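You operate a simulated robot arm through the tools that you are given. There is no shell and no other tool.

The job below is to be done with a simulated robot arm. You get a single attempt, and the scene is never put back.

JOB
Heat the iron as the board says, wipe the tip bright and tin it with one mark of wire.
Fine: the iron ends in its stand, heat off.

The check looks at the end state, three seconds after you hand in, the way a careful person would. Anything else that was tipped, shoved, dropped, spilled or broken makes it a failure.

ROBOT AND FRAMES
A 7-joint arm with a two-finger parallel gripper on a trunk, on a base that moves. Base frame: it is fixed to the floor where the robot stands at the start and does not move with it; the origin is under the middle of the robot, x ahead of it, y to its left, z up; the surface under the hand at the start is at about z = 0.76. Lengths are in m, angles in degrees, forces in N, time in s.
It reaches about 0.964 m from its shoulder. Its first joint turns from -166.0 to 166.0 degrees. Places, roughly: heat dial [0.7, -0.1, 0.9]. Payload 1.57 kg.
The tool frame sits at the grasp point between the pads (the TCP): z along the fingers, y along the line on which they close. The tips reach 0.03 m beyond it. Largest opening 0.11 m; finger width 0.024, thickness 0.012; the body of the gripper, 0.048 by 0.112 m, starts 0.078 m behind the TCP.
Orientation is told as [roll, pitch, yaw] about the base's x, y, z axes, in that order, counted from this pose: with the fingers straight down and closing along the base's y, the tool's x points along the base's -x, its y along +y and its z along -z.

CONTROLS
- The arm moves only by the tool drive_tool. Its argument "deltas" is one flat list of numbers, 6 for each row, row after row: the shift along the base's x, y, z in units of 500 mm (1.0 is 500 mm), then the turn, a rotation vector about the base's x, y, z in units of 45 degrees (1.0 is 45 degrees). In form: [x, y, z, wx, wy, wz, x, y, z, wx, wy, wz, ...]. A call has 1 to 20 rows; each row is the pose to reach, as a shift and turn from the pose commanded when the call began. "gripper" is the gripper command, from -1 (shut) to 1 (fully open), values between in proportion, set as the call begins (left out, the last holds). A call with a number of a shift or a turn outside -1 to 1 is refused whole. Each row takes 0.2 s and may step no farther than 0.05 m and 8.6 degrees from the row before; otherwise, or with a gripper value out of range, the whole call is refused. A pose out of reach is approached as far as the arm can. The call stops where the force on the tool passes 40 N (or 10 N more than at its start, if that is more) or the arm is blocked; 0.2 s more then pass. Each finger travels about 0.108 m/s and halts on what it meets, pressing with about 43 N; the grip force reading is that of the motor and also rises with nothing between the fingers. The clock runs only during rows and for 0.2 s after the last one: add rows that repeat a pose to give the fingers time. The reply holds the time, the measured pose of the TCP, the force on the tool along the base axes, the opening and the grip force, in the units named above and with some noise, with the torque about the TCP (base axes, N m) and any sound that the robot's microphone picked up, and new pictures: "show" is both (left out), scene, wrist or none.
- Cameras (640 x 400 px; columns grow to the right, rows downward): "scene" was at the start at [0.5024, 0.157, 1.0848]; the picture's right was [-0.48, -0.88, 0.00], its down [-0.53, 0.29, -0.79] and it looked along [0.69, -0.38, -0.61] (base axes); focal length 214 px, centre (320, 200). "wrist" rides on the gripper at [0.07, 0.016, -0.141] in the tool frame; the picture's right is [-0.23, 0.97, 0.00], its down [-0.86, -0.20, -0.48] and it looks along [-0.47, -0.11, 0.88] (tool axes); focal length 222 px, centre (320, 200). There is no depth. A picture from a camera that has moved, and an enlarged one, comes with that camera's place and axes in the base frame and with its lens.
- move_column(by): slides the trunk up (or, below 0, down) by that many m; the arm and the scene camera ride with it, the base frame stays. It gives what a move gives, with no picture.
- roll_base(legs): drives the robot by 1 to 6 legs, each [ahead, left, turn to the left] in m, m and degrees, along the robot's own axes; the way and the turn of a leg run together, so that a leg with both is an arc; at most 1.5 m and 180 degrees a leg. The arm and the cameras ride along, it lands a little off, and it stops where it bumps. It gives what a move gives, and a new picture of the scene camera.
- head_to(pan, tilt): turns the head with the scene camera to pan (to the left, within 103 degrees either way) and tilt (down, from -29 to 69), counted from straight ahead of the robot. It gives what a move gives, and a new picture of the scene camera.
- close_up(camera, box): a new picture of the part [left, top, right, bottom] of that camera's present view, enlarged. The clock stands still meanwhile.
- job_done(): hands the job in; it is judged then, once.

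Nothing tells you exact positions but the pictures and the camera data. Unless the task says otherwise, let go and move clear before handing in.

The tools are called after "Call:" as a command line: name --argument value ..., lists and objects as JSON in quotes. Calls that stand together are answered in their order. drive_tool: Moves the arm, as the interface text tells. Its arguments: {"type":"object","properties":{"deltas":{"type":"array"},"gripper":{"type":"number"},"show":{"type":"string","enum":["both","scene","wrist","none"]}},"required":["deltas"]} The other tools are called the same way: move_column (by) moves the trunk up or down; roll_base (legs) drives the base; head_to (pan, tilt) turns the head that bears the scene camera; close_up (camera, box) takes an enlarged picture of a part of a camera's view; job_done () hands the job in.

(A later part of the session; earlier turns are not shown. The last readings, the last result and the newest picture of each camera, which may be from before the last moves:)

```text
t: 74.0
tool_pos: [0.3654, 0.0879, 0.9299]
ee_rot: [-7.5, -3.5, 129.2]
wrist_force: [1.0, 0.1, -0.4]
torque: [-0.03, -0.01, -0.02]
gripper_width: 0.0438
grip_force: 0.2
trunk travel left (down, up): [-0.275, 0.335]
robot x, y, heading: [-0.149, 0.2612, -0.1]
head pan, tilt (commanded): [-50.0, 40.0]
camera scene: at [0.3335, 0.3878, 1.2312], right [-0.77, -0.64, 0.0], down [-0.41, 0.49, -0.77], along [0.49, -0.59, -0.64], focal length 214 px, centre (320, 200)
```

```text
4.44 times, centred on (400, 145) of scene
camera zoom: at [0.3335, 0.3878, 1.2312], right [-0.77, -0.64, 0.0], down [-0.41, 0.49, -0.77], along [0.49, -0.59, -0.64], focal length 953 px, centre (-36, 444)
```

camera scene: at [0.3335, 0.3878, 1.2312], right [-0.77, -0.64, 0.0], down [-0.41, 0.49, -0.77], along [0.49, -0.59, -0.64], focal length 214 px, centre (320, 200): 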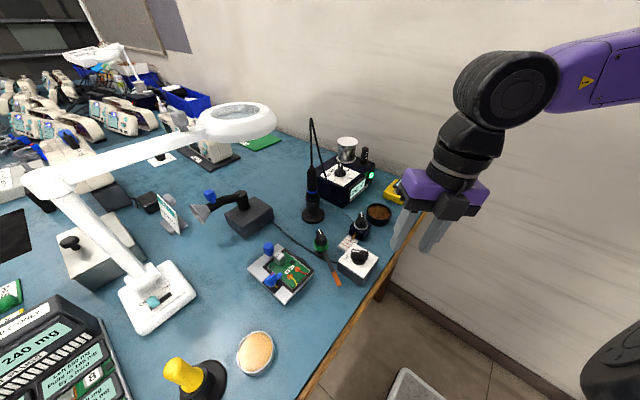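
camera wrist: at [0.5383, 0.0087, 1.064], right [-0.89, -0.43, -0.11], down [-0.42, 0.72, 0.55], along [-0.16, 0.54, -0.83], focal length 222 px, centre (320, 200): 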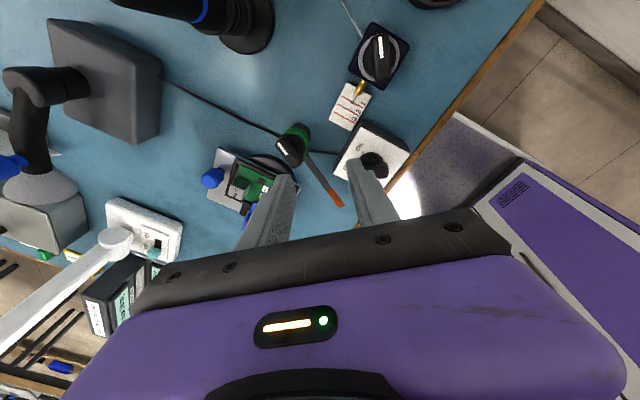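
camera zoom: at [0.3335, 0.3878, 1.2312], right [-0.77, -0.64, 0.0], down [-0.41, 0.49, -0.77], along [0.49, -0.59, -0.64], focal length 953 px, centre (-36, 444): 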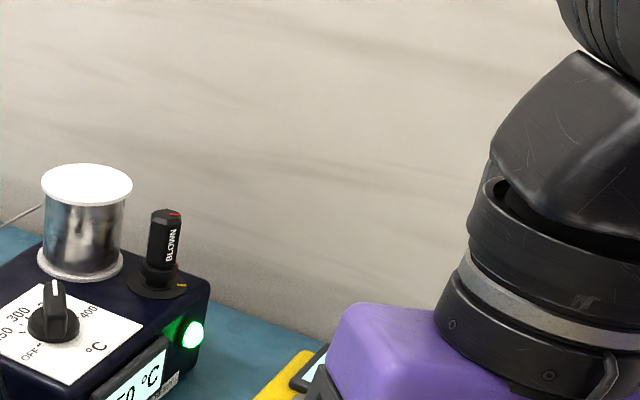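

The lamp is lit, so the iron is at 350 °C. I'll level the tool and bring it back over the feeder knob.

Call:
drive_tool --deltas '[0.06, -0.034, 0, -0.04, 0.02, 0, 0.12, -0.068, 0, -0.08, 0.04, 0, 0.18, -0.102, 0, -0.12, 0.06, 0, 0.24, -0.136, 0, -0.165, 0.081, 0, 0.285, -0.172, 0, -0.165, 0.081, 0, 0.285, -0.172, -0.06, -0.165, 0.081, 0.02, 0.285, -0.172, -0.1, -0.165, 0.081, 0.02, 0.285, -0.172, -0.1, -0.165, 0.081, 0.02]' --show "wrist"

Call:
close_up --camera "wrist" --box '[220, 70, 420, 210]'

```text
t: 75.8
tool_pos: [0.5058, 0.0022, 0.8788]
ee_rot: [0.1, 0.0, 130.0]
wrist_force: [0.1, 0.1, -0.6]
torque: [0.0, 0.04, -0.03]
gripper_width: 0.0441
grip_force: 0.0
trunk travel left (down, up): [-0.275, 0.335]
robot x, y, heading: [-0.1495, 0.2569, -0.3]
head pan, tilt (commanded): [-50.0, 40.0]
camera wrist: at [0.5393, -0.0611, 1.0201], right [-0.89, -0.45, 0.0], down [-0.4, 0.78, 0.48], along [-0.22, 0.43, -0.88], focal length 222 px, centre (320, 200)
```

wrist: 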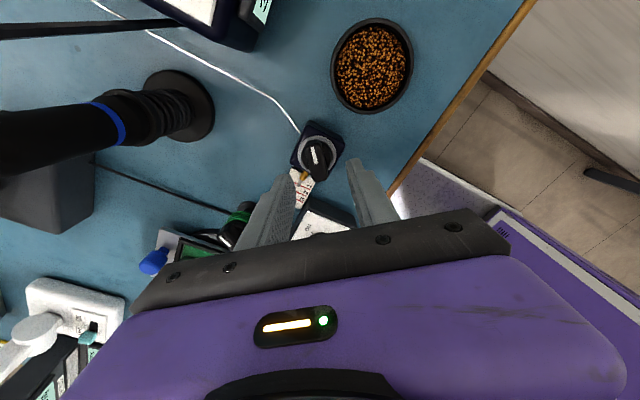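

```text
2.86 times, centred on (320, 140) of wrist
camera zoom: at [0.5393, -0.0611, 1.0201], right [-0.89, -0.45, 0.0], down [-0.4, 0.78, 0.48], along [-0.22, 0.43, -0.88], focal length 635 px, centre (320, 371)
```

zoom: 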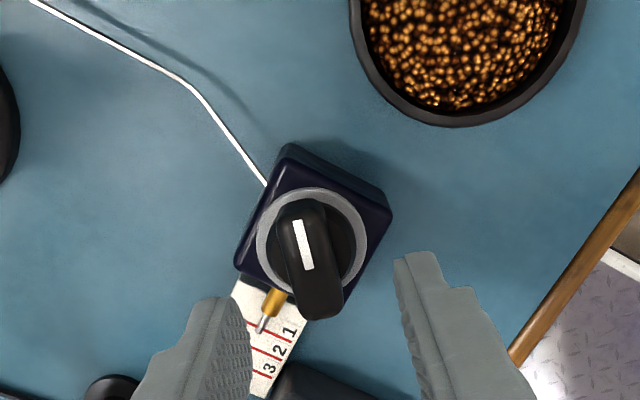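

The tool is level over the knob with good accuracy now. I'll centre, descend, close, and turn back counter-clockwise about 6°.

Call:
drive_tool --deltas '[0.007, -0.004, -0.02, 0, 0, -0.033, 0.007, -0.004, -0.05, 0, 0, -0.033, 0.007, -0.004, -0.075, 0, 0, -0.033, 0.007, -0.004, -0.075, 0, 0, -0.033]' --show "none"

Call:
drive_tool --deltas '[0, 0, 0, 0, 0, 0, 0, 0, 0, 0, 0, 0]' --gripper -1 --show "none"

```text
t: 76.8
tool_pos: [0.5098, -0.0018, 0.8418]
ee_rot: [0.2, -0.1, 128.4]
wrist_force: [0.4, -0.3, -1.0]
torque: [-0.02, 0.0, -0.02]
gripper_width: 0.0441
grip_force: 0.0
trunk travel left (down, up): [-0.275, 0.335]
robot x, y, heading: [-0.1471, 0.2554, -0.2]
head pan, tilt (commanded): [-50.0, 40.0]
```

```text
t: 77.4
tool_pos: [0.5111, -0.001, 0.8419]
ee_rot: [-0.1, -0.1, 128.4]
wrist_force: [7.5, 3.0, -1.8]
torque: [-0.01, -0.25, 0.01]
gripper_width: 0.0158
grip_force: 31.5
trunk travel left (down, up): [-0.275, 0.335]
robot x, y, heading: [-0.1498, 0.2553, -0.4]
head pan, tilt (commanded): [-50.0, 40.0]
```

Call:
drive_tool --deltas '[0.002, 0.001, 0, 0, 0, 0.06, 0.002, 0.001, 0, 0, 0, 0.13, 0.002, 0.001, 0, 0, 0, 0.13]' --show "none"

Call:
drive_tool --deltas '[0, 0, 0, 0, 0, 0, 0, 0, 0, 0, 0, 0]' --gripper -0.2 --show "none"

Call:
drive_tool --deltas '[0, 0, 0.06, 0, 0, 0, 0, 0, 0.12, 0, 0, 0, 0, 0.06, 0.18, 0, 0, 0, 0, 0.12, 0.2, 0, 0, 0, 0, 0.2, 0.2, 0, 0, 0]' --show "wrist"

```text
t: 78.2
tool_pos: [0.5103, 0.0002, 0.842]
ee_rot: [0.0, -0.1, 134.3]
wrist_force: [3.2, -0.1, 3.2]
torque: [0.09, 0.03, 0.03]
gripper_width: 0.0158
grip_force: 31.5
trunk travel left (down, up): [-0.275, 0.335]
robot x, y, heading: [-0.1489, 0.2571, -0.2]
head pan, tilt (commanded): [-50.0, 40.0]
```

```text
t: 78.8
tool_pos: [0.5101, 0.0, 0.8416]
ee_rot: [0.1, -0.1, 134.4]
wrist_force: [0.9, -0.3, -0.3]
torque: [-0.02, 0.0, -0.03]
gripper_width: 0.0441
grip_force: 0.1
trunk travel left (down, up): [-0.275, 0.335]
robot x, y, heading: [-0.1504, 0.2549, 0.0]
head pan, tilt (commanded): [-50.0, 40.0]
```

```text
t: 79.8
tool_pos: [0.5093, 0.0812, 0.9077]
ee_rot: [-6.1, -7.0, 133.9]
wrist_force: [0.4, -0.4, 0.3]
torque: [0.01, -0.02, 0.0]
gripper_width: 0.0438
grip_force: 0.1
trunk travel left (down, up): [-0.275, 0.335]
robot x, y, heading: [-0.1501, 0.2551, -0.1]
head pan, tilt (commanded): [-50.0, 40.0]
stopped in row 5: the arm was blocked; the commanded pose is now the measured one
camera wrist: at [0.5475, -0.0016, 1.0382], right [-0.86, -0.5, -0.07], down [-0.44, 0.67, 0.6], along [-0.25, 0.55, -0.8], focal length 222 px, centre (320, 200)
```

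wrist: 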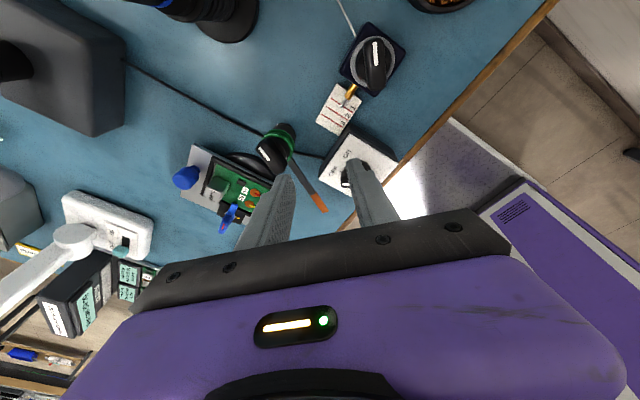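

Call:
close_up --camera "wrist" --box '[325, 80, 365, 110]'

Call:
head_to --pan -60 --tilt 20

```text
13.33 times, centred on (345, 95) of wrist
camera zoom: at [0.5475, -0.0016, 1.0382], right [-0.86, -0.5, -0.07], down [-0.44, 0.67, 0.6], along [-0.25, 0.55, -0.8], focal length 2962 px, centre (-13, 1600)
```

zoom: 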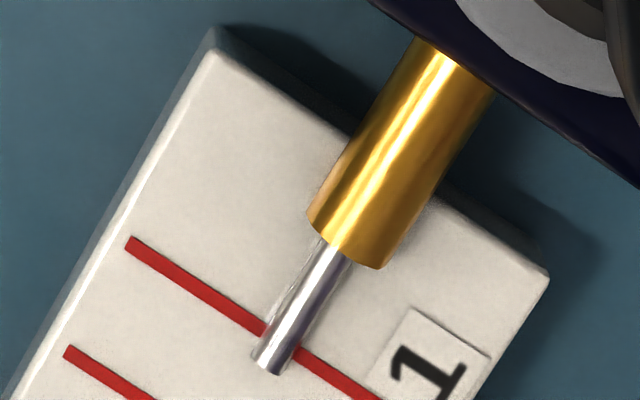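

```text
t: 80.6
tool_pos: [0.5091, 0.0806, 0.9078]
ee_rot: [-6.0, -6.9, 134.0]
wrist_force: [-0.5, -0.2, 0.4]
torque: [0.0, 0.02, -0.01]
gripper_width: 0.044
grip_force: 0.1
trunk travel left (down, up): [-0.275, 0.335]
robot x, y, heading: [-0.1512, 0.2563, -0.3]
head pan, tilt (commanded): [-60.0, 20.0]
camera scene: at [0.3255, 0.3723, 1.2625], right [-0.87, -0.5, 0.0], down [-0.17, 0.3, -0.94], along [0.47, -0.82, -0.34], focal length 214 px, centre (320, 200)
```

scene: 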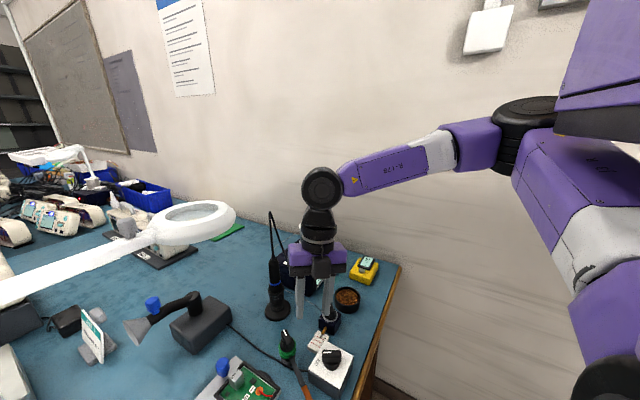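

The wire stays put when turned back (one-way feed), so it is about 1.1 marks out, tip at mark 1, which I'll use as is. Next is the iron: I'll level the tool and turn the hand to yaw 180 before tilting it for a side grasp.

Call:
drive_tool --deltas '[0, 0, 0.02, -0.1, -0.005, 0, 0, -0.02, 0.03, -0.203, -0.011, 0, 0, -0.04, 0.04, -0.203, -0.011, 0]' --gripper 0.1 --show "none"

Call:
drive_tool --deltas '[0, 0, 0, 0, 0, 0.17, 0, 0, 0, 0, 0, 0.34, 0, 0, 0, 0, 0, 0.51, 0, 0, 0, 0, 0, 0.68, 0, 0, 0, 0, 0, 0.85, 0, 0, 0, 0, 0, 1.0]' --show "wrist"

```text
t: 81.6
tool_pos: [0.5071, 0.0818, 0.9038]
ee_rot: [-4.2, -5.2, 133.5]
wrist_force: [-0.5, -0.5, 0.4]
torque: [0.01, -0.01, -0.02]
gripper_width: 0.0603
grip_force: 0.1
trunk travel left (down, up): [-0.275, 0.335]
robot x, y, heading: [-0.1519, 0.253, -0.3]
head pan, tilt (commanded): [-60.0, 20.0]
stopped in row 3: the arm was blocked; the commanded pose is now the measured one
```

```text
t: 83.0
tool_pos: [0.5075, 0.0814, 0.9032]
ee_rot: [-4.3, -5.2, 178.6]
wrist_force: [1.2, 0.4, -0.6]
torque: [0.01, 0.0, 0.0]
gripper_width: 0.0603
grip_force: 0.1
trunk travel left (down, up): [-0.275, 0.335]
robot x, y, heading: [-0.1465, 0.2548, 0.0]
head pan, tilt (commanded): [-60.0, 20.0]
camera wrist: at [0.5893, 0.0529, 1.0364], right [-0.26, -0.97, -0.05], down [-0.8, 0.18, 0.57], along [-0.54, 0.19, -0.82], focal length 222 px, centre (320, 200)
```

wrist: 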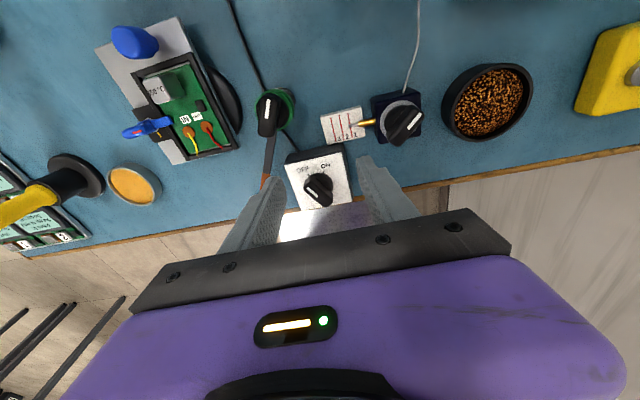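

This pose happens to look at the wire with no parallax along it, so I'll take a precise look.

Call:
close_up --camera "wrist" --box '[320, 100, 370, 150]'

Call:
close_up --camera "scene" --box '[260, 220, 400, 310]'

```text
8.00 times, centred on (345, 125) of wrist
camera zoom: at [0.5893, 0.0529, 1.0364], right [-0.26, -0.97, -0.05], down [-0.8, 0.18, 0.57], along [-0.54, 0.19, -0.82], focal length 1777 px, centre (120, 800)
```

zoom: 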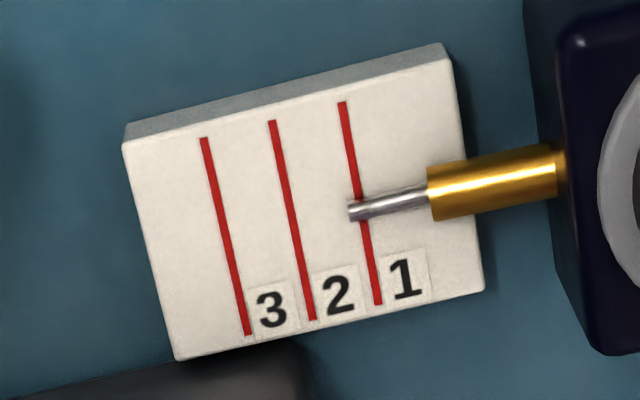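

```text
4.44 times, centred on (330, 265) of scene
camera zoom: at [0.3254, 0.3723, 1.2626], right [-0.87, -0.5, 0.0], down [-0.17, 0.3, -0.94], along [0.47, -0.82, -0.34], focal length 953 px, centre (276, -89)
```

zoom: 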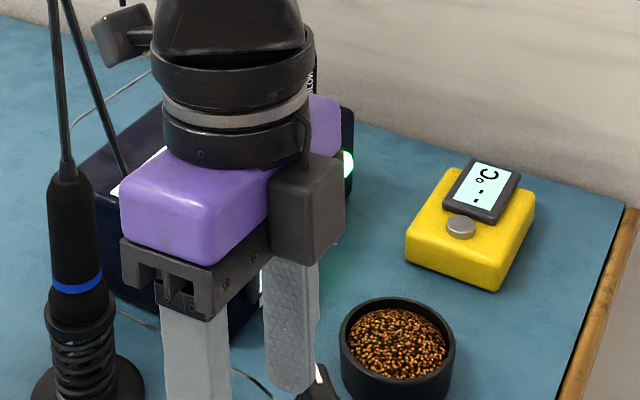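

The wire stands about 1.6 mm past mark 1, roughly 1.16 marks, which is close enough to one. Now I'll tilt the hand 40-45° forward (camera on top) at a standoff in front of the iron.

Call:
drive_tool --deltas '[0.02, -0.015, 0.02, -0.016, -0.17, 0.005, 0.045, -0.03, 0.04, -0.033, -0.34, 0.01, 0.07, -0.05, 0.06, -0.05, -0.51, 0.015, 0.095, -0.07, 0.08, -0.065, -0.68, 0.02, 0.12, -0.085, 0.1, -0.08, -0.85, 0.025, 0.14, -0.1, 0.115, -0.098, -1.0, 0.03, 0.14, -0.1, 0.115, -0.098, -1.0, 0.03]' --show "both"

```text
t: 84.6
tool_pos: [0.579, 0.0316, 0.9615]
ee_rot: [0.1, 40.0, -178.6]
wrist_force: [-0.3, -0.3, -0.2]
torque: [0.03, 0.01, 0.0]
gripper_width: 0.0604
grip_force: 0.2
trunk travel left (down, up): [-0.275, 0.335]
robot x, y, heading: [-0.1455, 0.2545, -0.4]
head pan, tilt (commanded): [-60.0, 20.0]
camera scene: at [0.3254, 0.3724, 1.2626], right [-0.87, -0.5, 0.0], down [-0.17, 0.3, -0.94], along [0.47, -0.82, -0.34], focal length 214 px, centre (320, 200)
camera wrist: at [0.5429, 0.0159, 1.1152], right [-0.15, -0.98, -0.14], down [-0.97, 0.18, -0.18], along [0.2, 0.11, -0.97], focal length 222 px, centre (320, 200)
```

scene: 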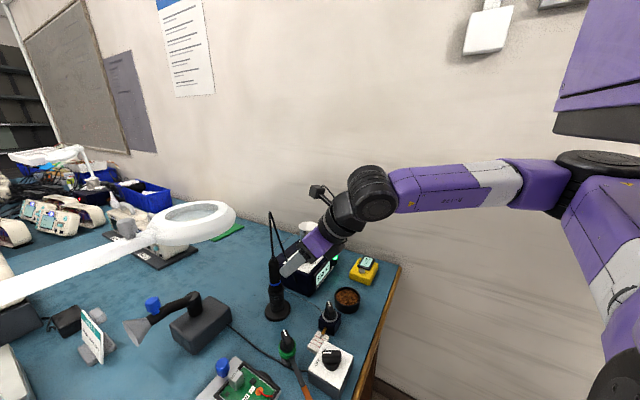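
wrist: 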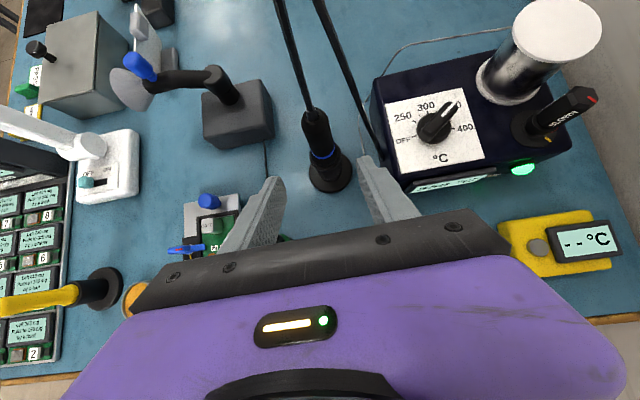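

The iron stands right between the fingers ahead. I'll zoom in to check the alignment and read the station's front.

Call:
close_up --camera "wrist" --box '[240, 90, 420, 220]'

Call:
close_up --camera "wrist" --box '[370, 80, 570, 210]'

Call:
close_up --camera "scene" --box '[230, 200, 400, 330]'

```text
3.08 times, centred on (330, 155) of wrist
camera zoom: at [0.5429, 0.0159, 1.1152], right [-0.15, -0.98, -0.14], down [-0.97, 0.18, -0.18], along [0.2, 0.11, -0.97], focal length 684 px, centre (289, 338)
```

zoom: 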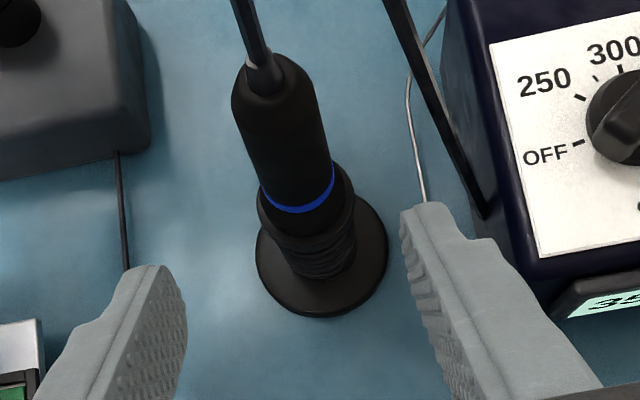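

```text
3.08 times, centred on (470, 145) of wrist
camera zoom: at [0.5429, 0.0159, 1.1152], right [-0.15, -0.98, -0.14], down [-0.97, 0.18, -0.18], along [0.2, 0.11, -0.97], focal length 684 px, centre (-142, 369)
```

zoom: 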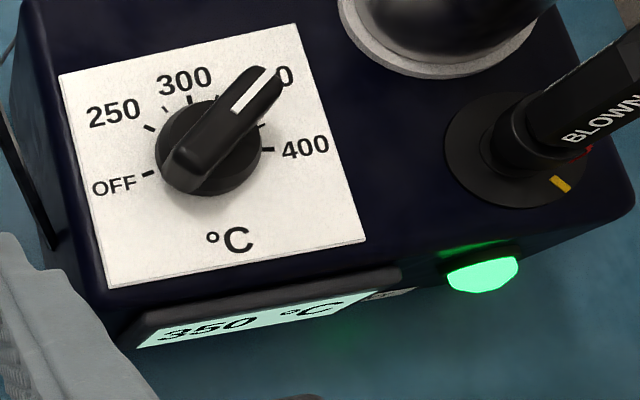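

```text
3.08 times, centred on (315, 265) of scene
camera zoom: at [0.3254, 0.3724, 1.2626], right [-0.87, -0.5, 0.0], down [-0.17, 0.3, -0.94], along [0.47, -0.82, -0.34], focal length 660 px, centre (335, 0)
```

zoom: 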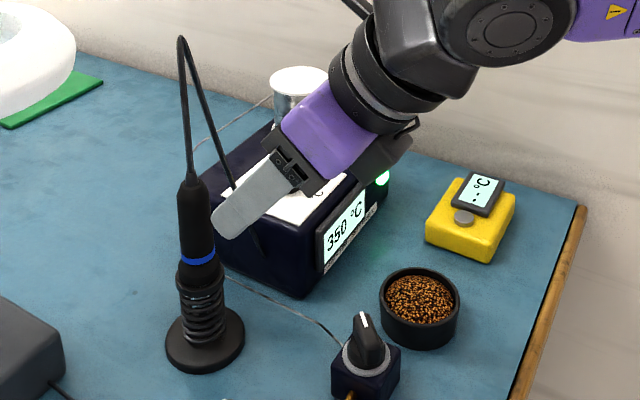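

The display reads 350 °C with the green lamp on. There's a small strip under the display I want to read before relying on it.

Call:
close_up --camera "scene" --box '[310, 240, 350, 270]'

Call:
close_up --camera "scene" --box '[335, 245, 385, 280]'

```text
13.33 times, centred on (330, 255) of scene
camera zoom: at [0.3254, 0.3724, 1.2626], right [-0.87, -0.5, 0.0], down [-0.17, 0.3, -0.94], along [0.47, -0.82, -0.34], focal length 2860 px, centre (187, -533)
```

zoom: 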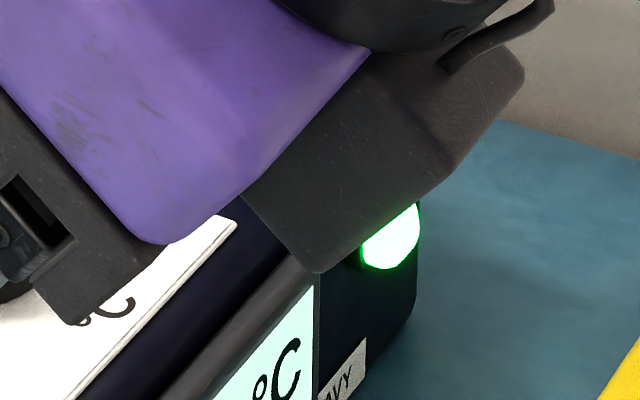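

```text
11.43 times, centred on (360, 262) of scene
camera zoom: at [0.3254, 0.3724, 1.2626], right [-0.87, -0.5, 0.0], down [-0.17, 0.3, -0.94], along [0.47, -0.82, -0.34], focal length 2451 px, centre (-137, -514)
```

zoom: 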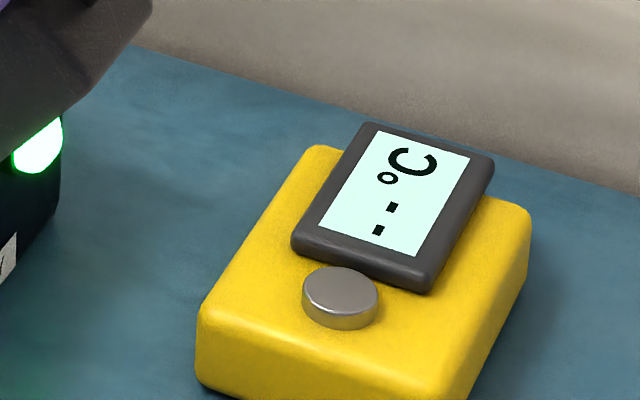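

The strip just reads "HEAVY", so there's no calibration note. The iron's axis is at about (0.661, 0.031), handle z 0.85-0.93. I'll slide the open fingers in around the handle at z≈0.89.

Call:
drive_tool --deltas '[0.041, 0, -0.036, 0, 0, 0, 0.082, 0, -0.072, 0, 0, 0, 0.123, -0.001, -0.108, 0, 0, 0, 0.144, -0.001, -0.13, 0, 0, 0, 0.144, -0.001, -0.13, 0, 0, 0]' --show "both"

Call:
close_up --camera "wrist" --box '[240, 60, 420, 220]'

Call:
close_up --camera "scene" --box '[230, 200, 350, 330]'

```text
t: 85.8
tool_pos: [0.651, 0.0299, 0.8944]
ee_rot: [0.3, 39.9, -178.7]
wrist_force: [-0.2, -0.3, -0.5]
torque: [-0.06, -0.02, 0.01]
gripper_width: 0.0602
grip_force: 0.1
trunk travel left (down, up): [-0.275, 0.335]
robot x, y, heading: [-0.148, 0.2578, -0.4]
head pan, tilt (commanded): [-60.0, 20.0]
camera scene: at [0.3254, 0.3724, 1.2626], right [-0.87, -0.5, 0.0], down [-0.17, 0.3, -0.94], along [0.47, -0.82, -0.34], focal length 214 px, centre (320, 200)
camera wrist: at [0.6145, 0.0145, 1.0479], right [-0.15, -0.98, -0.14], down [-0.97, 0.18, -0.18], along [0.2, 0.11, -0.97], focal length 222 px, centre (320, 200)
```

scene: 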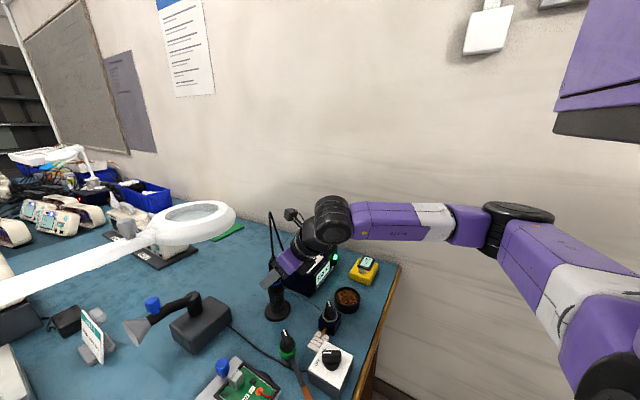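
wrist: 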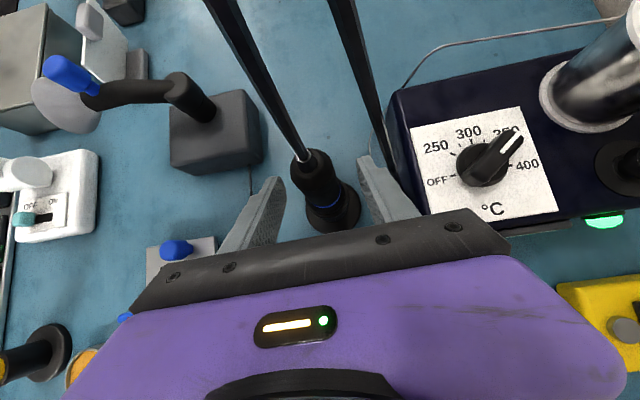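

```text
2.50 times, centred on (330, 140) of wrist
camera zoom: at [0.6145, 0.0145, 1.0479], right [-0.15, -0.98, -0.14], down [-0.97, 0.18, -0.18], along [0.2, 0.11, -0.97], focal length 555 px, centre (295, 350)
```

zoom: 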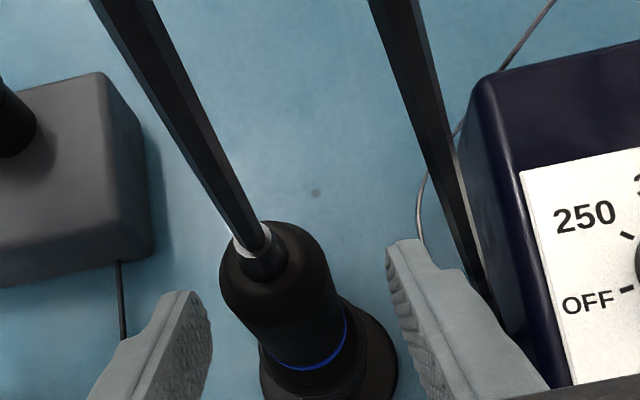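

```text
3.08 times, centred on (290, 265) of scene
camera zoom: at [0.3254, 0.3724, 1.2626], right [-0.87, -0.5, 0.0], down [-0.17, 0.3, -0.94], along [0.47, -0.82, -0.34], focal length 660 px, centre (412, 0)
```

zoom: 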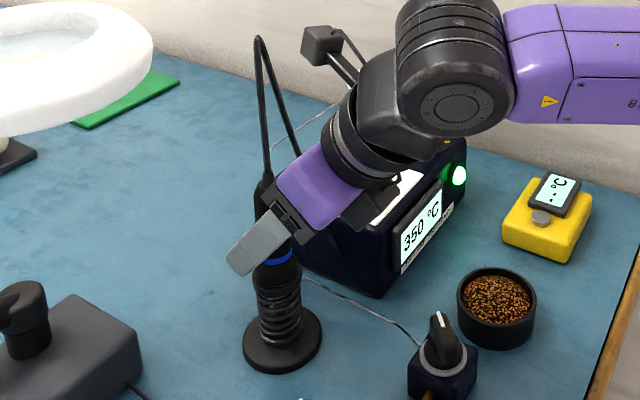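

The fingers straddle the handle just above the blue ring. I'll go 6 mm further and close.

Call:
drive_tool --deltas '[0.012, 0.001, -0.004, 0, 0, 0, 0.012, 0.001, -0.004, 0, 0, 0]' --show "none"

Call:
drive_tool --deltas '[0, 0, 0, 0, 0, 0, 0, 0, 0, 0, 0, 0, 0, 0, 0, 0, 0, 0]' --gripper -1 --show "both"

Call:
close_up --camera "wrist" --box '[240, 60, 420, 220]'

Call:
close_up --camera "scene" --box '[230, 200, 350, 330]'

```text
t: 86.4
tool_pos: [0.6542, 0.0302, 0.8934]
ee_rot: [0.2, 40.0, -178.6]
wrist_force: [0.6, 0.3, 0.1]
torque: [-0.02, 0.0, -0.01]
gripper_width: 0.0602
grip_force: 0.1
trunk travel left (down, up): [-0.275, 0.335]
robot x, y, heading: [-0.1455, 0.2561, -0.1]
head pan, tilt (commanded): [-60.0, 20.0]
```

```text
t: 87.2
tool_pos: [0.6562, 0.0306, 0.8935]
ee_rot: [0.2, 40.0, -178.7]
wrist_force: [0.6, 0.8, -1.0]
torque: [0.04, -0.02, 0.01]
gripper_width: 0.0269
grip_force: 37.6
trunk travel left (down, up): [-0.275, 0.335]
robot x, y, heading: [-0.1496, 0.2551, -0.1]
head pan, tilt (commanded): [-60.0, 20.0]
camera scene: at [0.3254, 0.3724, 1.2626], right [-0.87, -0.5, 0.0], down [-0.17, 0.3, -0.94], along [0.47, -0.82, -0.34], focal length 214 px, centre (320, 200)
camera wrist: at [0.6197, 0.0146, 1.0467], right [-0.15, -0.98, -0.14], down [-0.97, 0.18, -0.18], along [0.2, 0.11, -0.97], focal length 222 px, centre (320, 200)
```

scene: 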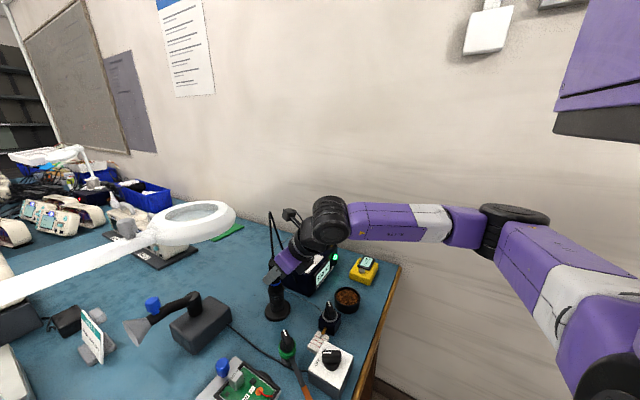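
wrist: 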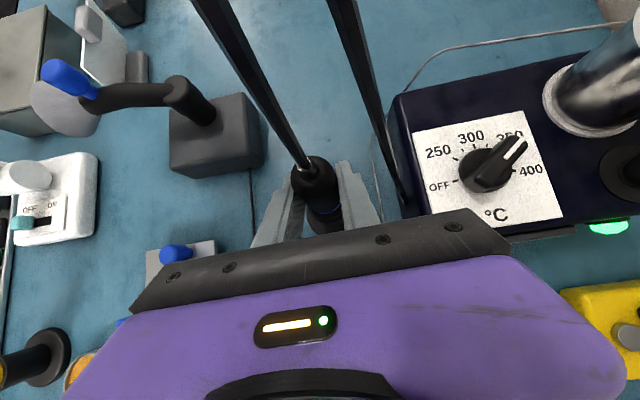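

```text
2.50 times, centred on (330, 140) of wrist
camera zoom: at [0.6197, 0.0146, 1.0467], right [-0.15, -0.98, -0.14], down [-0.97, 0.18, -0.18], along [0.2, 0.11, -0.97], focal length 555 px, centre (295, 350)
```

zoom: 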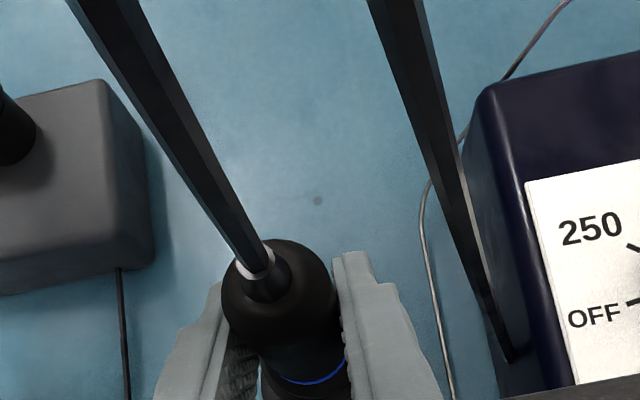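

```text
3.08 times, centred on (290, 265) of scene
camera zoom: at [0.3254, 0.3724, 1.2626], right [-0.87, -0.5, 0.0], down [-0.17, 0.3, -0.94], along [0.47, -0.82, -0.34], focal length 660 px, centre (412, 0)
```

zoom: 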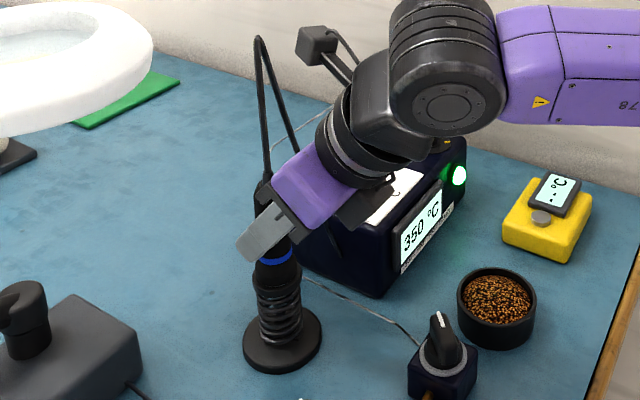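

The handle is held at 27 mm with a firm grip. I'll lift straight up, slowly at first, and watch the stand.

Call:
drive_tool --deltas '[0, 0, 0.02, 0, 0, 0, 0, 0, 0.05, 0, 0, 0, 0, 0, 0.08, 0, 0, 0]' --show "scene"

Call:
close_up --camera "scene" --box '[230, 200, 350, 330]'

```text
t: 88.0
tool_pos: [0.6536, 0.0295, 0.935]
ee_rot: [0.2, 39.9, -178.6]
wrist_force: [-0.3, 0.2, -1.0]
torque: [0.01, -0.02, 0.02]
gripper_width: 0.0269
grip_force: 37.7
trunk travel left (down, up): [-0.275, 0.335]
robot x, y, heading: [-0.1458, 0.2528, 0.0]
head pan, tilt (commanded): [-60.0, 20.0]
camera scene: at [0.3255, 0.3723, 1.2626], right [-0.87, -0.5, 0.0], down [-0.17, 0.3, -0.94], along [0.47, -0.82, -0.34], focal length 214 px, centre (320, 200)
```

scene: 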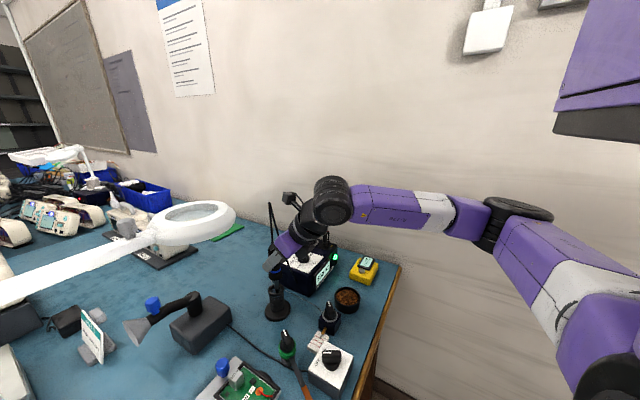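

```text
3.08 times, centred on (290, 265) of scene
camera zoom: at [0.3255, 0.3723, 1.2626], right [-0.87, -0.5, 0.0], down [-0.17, 0.3, -0.94], along [0.47, -0.82, -0.34], focal length 660 px, centre (412, 0)
```

zoom: 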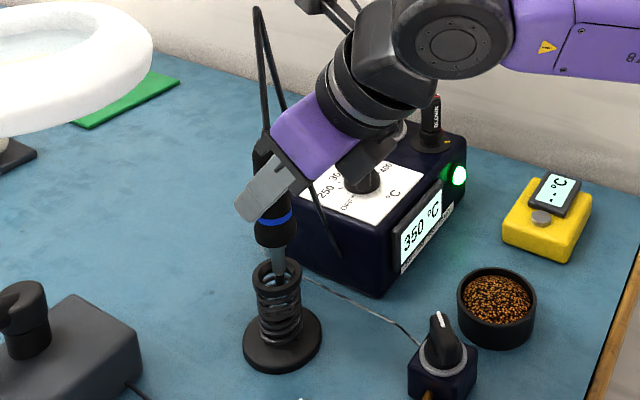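

The iron slides out and the stand stays put. Continuing up until the tip clears the coil.

Call:
drive_tool --deltas '[0, 0, 0.05, 0, 0, 0, 0, 0, 0.1, 0, 0, 0, 0, 0, 0.13, 0, 0, 0]' --show "none"

Call:
close_up --camera "scene" --box '[230, 200, 350, 330]'

```text
t: 88.8
tool_pos: [0.6525, 0.03, 0.9996]
ee_rot: [0.2, 40.0, -178.7]
wrist_force: [-0.8, -0.1, -0.1]
torque: [0.01, 0.0, -0.02]
gripper_width: 0.0273
grip_force: 36.8
trunk travel left (down, up): [-0.275, 0.335]
robot x, y, heading: [-0.1435, 0.2581, -0.6]
head pan, tilt (commanded): [-60.0, 20.0]
```

```text
3.08 times, centred on (290, 265) of scene
camera zoom: at [0.3255, 0.3723, 1.2626], right [-0.87, -0.5, 0.0], down [-0.17, 0.3, -0.94], along [0.47, -0.82, -0.34], focal length 660 px, centre (412, 0)
```

zoom: 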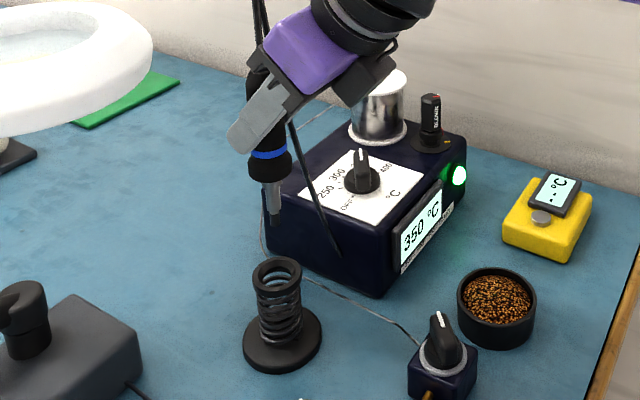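

The iron is free; its tip hangs about 0.115 m below the TCP. I'll carry it back and right, at a height that clears the feeder and pot, to hover near the thermometer at about (0.50, -0.21), turning the hand -40° away from the wall.

Call:
drive_tool --deltas '[-0.08, 0, 0, 0, 0, 0, -0.16, 0, 0, 0, 0, 0, -0.24, 0, 0, 0, 0, 0, -0.3, -0.02, 0, 0, 0, -0.1, -0.31, -0.1, 0, 0, 0, -0.25, -0.31, -0.18, 0, 0, 0, -0.4, -0.31, -0.26, 0, 0, 0, -0.55, -0.31, -0.34, 0, 0, 0, -0.7, -0.31, -0.4, 0, 0, 0, -0.85, -0.31, -0.44, 0, 0, 0, -0.89]' --show "both"

```text
t: 91.0
tool_pos: [0.5021, -0.1885, 0.9984]
ee_rot: [0.2, 40.0, 141.3]
wrist_force: [-0.1, 0.6, -0.7]
torque: [0.0, -0.02, -0.01]
gripper_width: 0.0267
grip_force: 37.8
trunk travel left (down, up): [-0.275, 0.335]
robot x, y, heading: [-0.1501, 0.2578, -0.3]
head pan, tilt (commanded): [-60.0, 20.0]
camera scene: at [0.3254, 0.3724, 1.2626], right [-0.87, -0.5, 0.0], down [-0.17, 0.3, -0.94], along [0.47, -0.82, -0.34], focal length 214 px, centre (320, 200)
camera wrist: at [0.4638, -0.1764, 1.1529], right [-0.75, -0.65, -0.14], down [-0.63, 0.76, -0.18], along [0.23, -0.05, -0.97], focal length 222 px, centre (320, 200)
```

scene: 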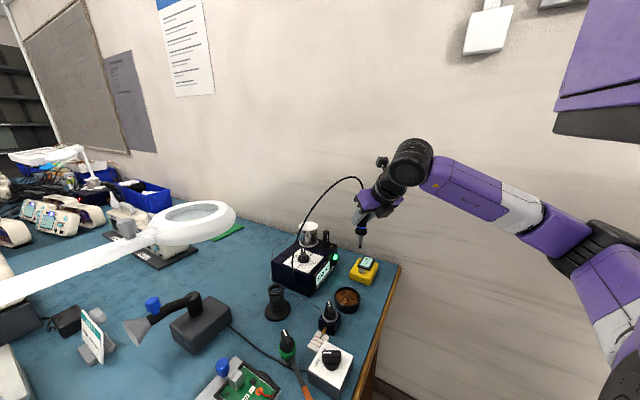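
wrist: 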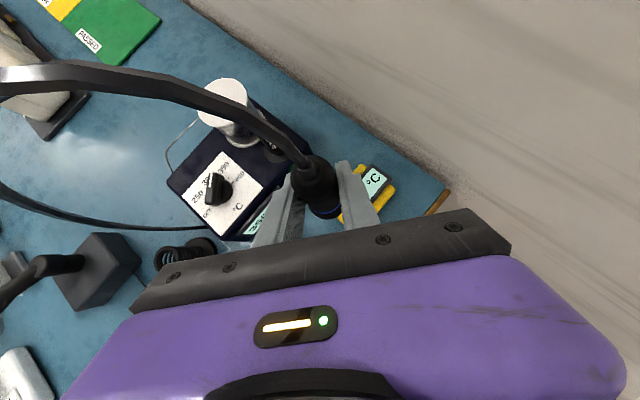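

The iron hangs near the thermometer. I'll zoom in to measure the tip against the sensor disc.

Call:
close_up --camera "scene" --box '[320, 180, 420, 300]'

Call:
close_up --camera "wrist" --box '[240, 120, 460, 240]'

```text
3.33 times, centred on (370, 240) of scene
camera zoom: at [0.3254, 0.3724, 1.2626], right [-0.87, -0.5, 0.0], down [-0.17, 0.3, -0.94], along [0.47, -0.82, -0.34], focal length 715 px, centre (153, 67)
```

zoom: 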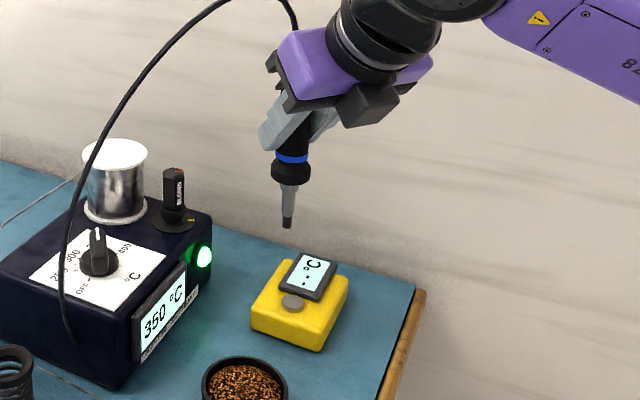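

```text
2.91 times, centred on (350, 180) of wrist
camera zoom: at [0.4638, -0.1764, 1.1529], right [-0.75, -0.65, -0.14], down [-0.63, 0.76, -0.18], along [0.23, -0.05, -0.97], focal length 646 px, centre (233, 258)
```

zoom: 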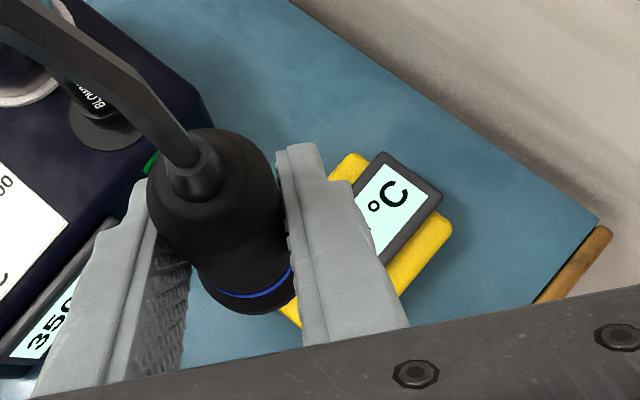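

The tip is at about (0.507, -0.193, 0.892) and the sensor disc at (0.501, -0.2095, 0.796). I'll move over the disc and descend most of the way.

Call:
drive_tool --deltas '[-0.006, -0.017, -0.03, 0, 0, 0, -0.012, -0.033, -0.09, 0, 0, 0, -0.012, -0.033, -0.14, 0, 0, 0, -0.012, -0.033, -0.16, 0, 0, 0]' --show "none"

Call:
close_up --camera "scene" --box '[330, 220, 410, 290]'

Call:
close_up --camera "wrist" --box '[240, 120, 460, 240]'

```text
t: 92.0
tool_pos: [0.4967, -0.2042, 0.9167]
ee_rot: [0.2, 39.9, 141.2]
wrist_force: [-0.8, 0.8, -0.5]
torque: [0.0, 0.0, -0.03]
gripper_width: 0.0271
grip_force: 37.3
trunk travel left (down, up): [-0.275, 0.335]
robot x, y, heading: [-0.1491, 0.2567, -0.1]
head pan, tilt (commanded): [-60.0, 20.0]
```

```text
5.71 times, centred on (370, 255) of scene
camera zoom: at [0.3254, 0.3723, 1.2626], right [-0.87, -0.5, 0.0], down [-0.17, 0.3, -0.94], along [0.47, -0.82, -0.34], focal length 1226 px, centre (34, -114)
```

zoom: 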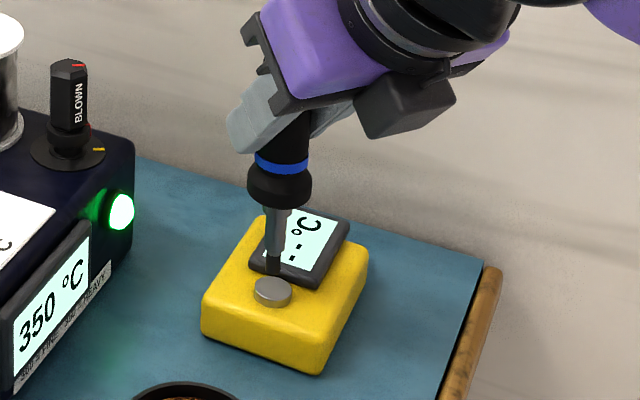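

```text
2.91 times, centred on (350, 180) of wrist
camera zoom: at [0.4582, -0.1927, 1.0715], right [-0.75, -0.65, -0.14], down [-0.63, 0.76, -0.18], along [0.23, -0.05, -0.97], focal length 646 px, centre (233, 258)
```

zoom: 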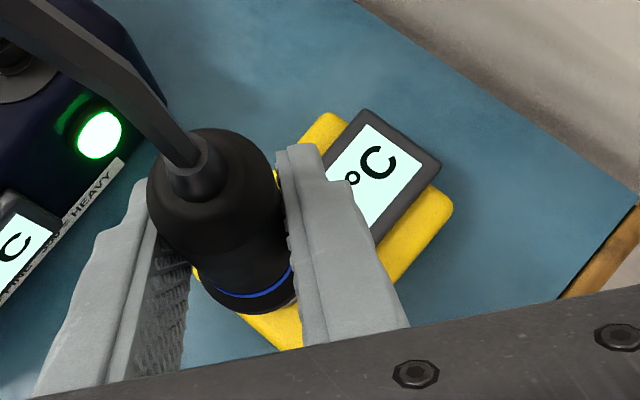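

A label strip under the display has more text than HEAVY. I'll read it now.

Call:
close_up --camera "scene" --box '[308, 262, 348, 292]'

Call:
close_up --camera "wrist" --box '[230, 160, 300, 230]'

Call:
close_up --camera "scene" --box '[350, 245, 380, 275]'

```text
13.33 times, centred on (328, 277) of scene
camera zoom: at [0.3254, 0.3723, 1.2626], right [-0.87, -0.5, 0.0], down [-0.17, 0.3, -0.94], along [0.47, -0.82, -0.34], focal length 2860 px, centre (213, -827)
```

zoom: 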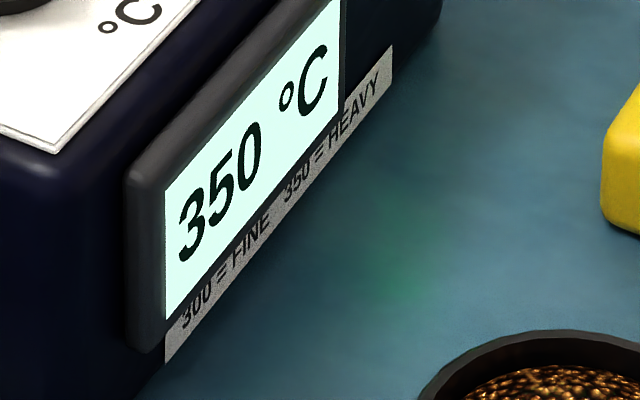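

```text
5.71 times, centred on (265, 195) of wrist
camera zoom: at [0.4582, -0.1927, 1.0715], right [-0.75, -0.65, -0.14], down [-0.63, 0.76, -0.18], along [0.23, -0.05, -0.97], focal length 1269 px, centre (634, 229)
```

zoom: 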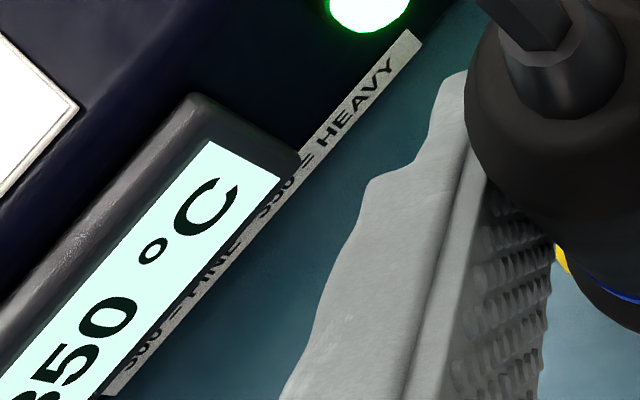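

```text
13.33 times, centred on (365, 260) of scene
camera zoom: at [0.3254, 0.3723, 1.2626], right [-0.87, -0.5, 0.0], down [-0.17, 0.3, -0.94], along [0.47, -0.82, -0.34], focal length 2860 px, centre (-280, -600)
```

zoom: 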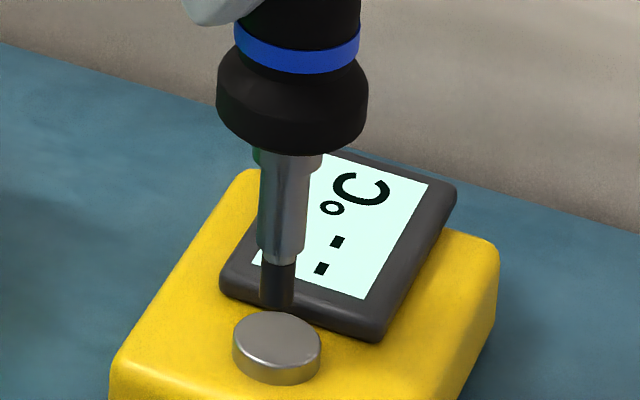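

The strip reads "300 = FINE, 350 = HEAVY", and the circuit board's part reads 350 °C, so 350 is what the board says. The tip hangs about 1 cm above the sensor disc, and I'll lower it gently onto it.

Call:
drive_tool --deltas '[0, -0.003, -0.008, 0, 0, 0, 0, -0.003, -0.014, 0, 0, 0, 0, -0.003, -0.018, 0, 0, 0]' --show "none"

Call:
close_up --camera "scene" --box '[350, 245, 380, 275]'

```text
t: 92.8
tool_pos: [0.4936, -0.2067, 0.9092]
ee_rot: [0.3, 39.8, 141.3]
wrist_force: [0.2, 0.5, -0.2]
torque: [0.0, 0.0, 0.03]
gripper_width: 0.0267
grip_force: 37.6
trunk travel left (down, up): [-0.275, 0.335]
robot x, y, heading: [-0.1455, 0.2547, -0.1]
head pan, tilt (commanded): [-60.0, 20.0]
```

```text
13.33 times, centred on (365, 260) of scene
camera zoom: at [0.3254, 0.3723, 1.2626], right [-0.87, -0.5, 0.0], down [-0.17, 0.3, -0.94], along [0.47, -0.82, -0.34], focal length 2860 px, centre (-280, -600)
```

zoom: 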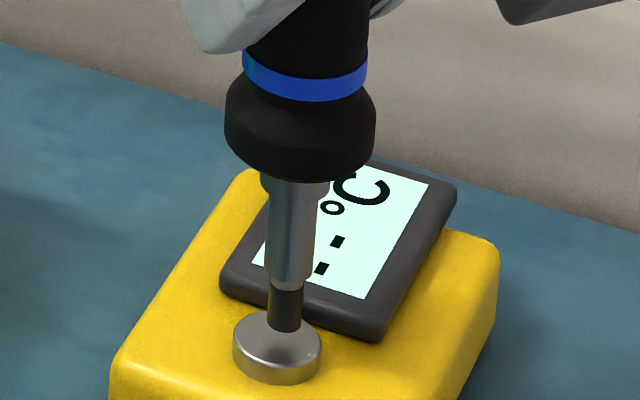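

Nearly touching. A few millimetres more, gently.

Call:
drive_tool --deltas '[0.001, 0, -0.003, 0, 0, 0, 0.001, 0, -0.006, 0, 0, 0, 0.001, 0, -0.006, 0, 0, 0]' --show "none"

Call:
close_up --camera "scene" --box '[350, 245, 380, 275]'

```text
t: 93.6
tool_pos: [0.4953, -0.207, 0.9066]
ee_rot: [0.3, 39.8, 141.2]
wrist_force: [0.6, 0.6, -0.7]
torque: [-0.01, 0.0, 0.0]
gripper_width: 0.0269
grip_force: 37.6
trunk travel left (down, up): [-0.275, 0.335]
robot x, y, heading: [-0.1474, 0.2568, -0.2]
head pan, tilt (commanded): [-60.0, 20.0]
```

```text
13.33 times, centred on (365, 260) of scene
camera zoom: at [0.3254, 0.3723, 1.2626], right [-0.87, -0.5, 0.0], down [-0.17, 0.3, -0.94], along [0.47, -0.82, -0.34], focal length 2860 px, centre (-280, -600)
```

zoom: 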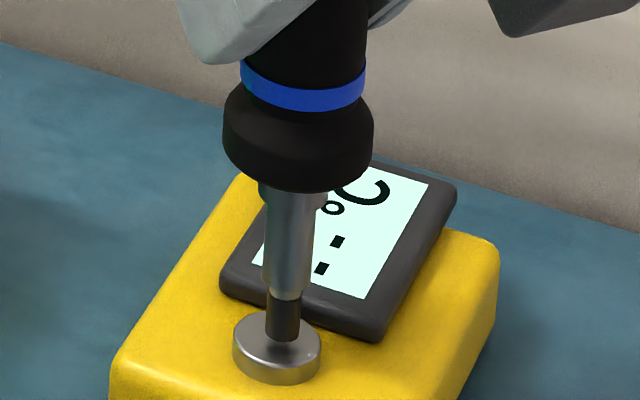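

Call:
drive_tool --deltas '[0, -0.001, -0.004, 0, 0, 0, 0, -0.001, -0.004, 0, 0, 0, 0, -0.001, -0.004, 0, 0, 0]' --show "none"

Call:
close_up --camera "scene" --box '[350, 245, 380, 275]'

```text
t: 94.4
tool_pos: [0.495, -0.2084, 0.9048]
ee_rot: [0.1, 40.0, 141.3]
wrist_force: [0.5, 0.1, -0.1]
torque: [0.0, -0.01, 0.02]
gripper_width: 0.0268
grip_force: 38.1
trunk travel left (down, up): [-0.275, 0.335]
robot x, y, heading: [-0.1507, 0.2565, -0.3]
head pan, tilt (commanded): [-60.0, 20.0]
```

```text
13.33 times, centred on (365, 260) of scene
camera zoom: at [0.3254, 0.3723, 1.2626], right [-0.87, -0.5, 0.0], down [-0.17, 0.3, -0.94], along [0.47, -0.82, -0.34], focal length 2860 px, centre (-280, -600)
```

zoom: 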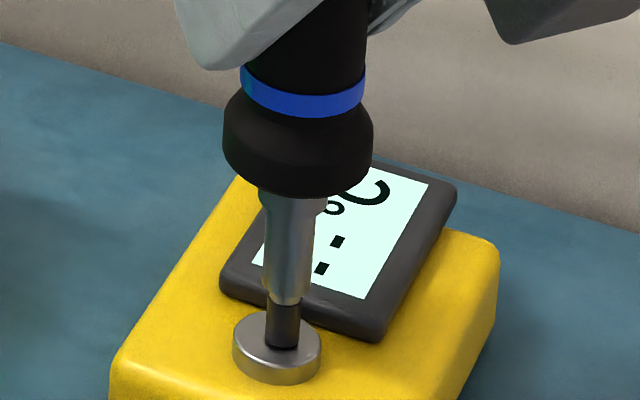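

Call:
drive_tool --deltas '[0, 0, -0.003, 0, 0, 0, 0, 0, -0.005, 0, 0, 0, 0, 0, -0.005, 0, 0, 0, 0, 0, -0.005, 0, 0, 0]' --show "none"

Call:
close_up --camera "scene" --box '[350, 245, 380, 275]'

```text
t: 95.4
tool_pos: [0.4938, -0.2085, 0.903]
ee_rot: [0.0, 40.0, 141.3]
wrist_force: [0.0, 2.9, 6.0]
torque: [0.37, 0.01, 0.0]
gripper_width: 0.0268
grip_force: 37.7
trunk travel left (down, up): [-0.275, 0.335]
robot x, y, heading: [-0.1476, 0.2555, -0.3]
head pan, tilt (commanded): [-60.0, 20.0]
```

```text
13.33 times, centred on (365, 260) of scene
camera zoom: at [0.3253, 0.3726, 1.2627], right [-0.87, -0.5, 0.0], down [-0.17, 0.3, -0.94], along [0.47, -0.82, -0.34], focal length 2860 px, centre (-280, -600)
```

zoom: 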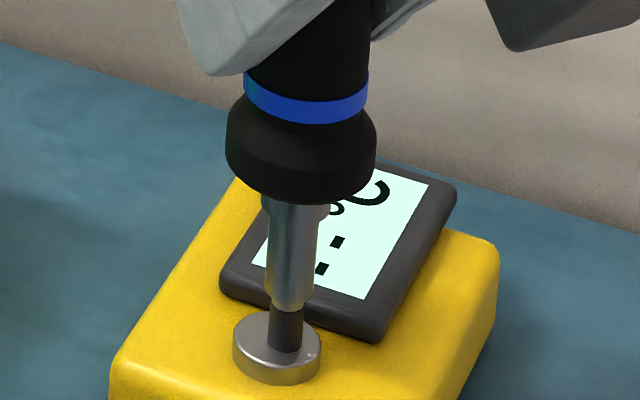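

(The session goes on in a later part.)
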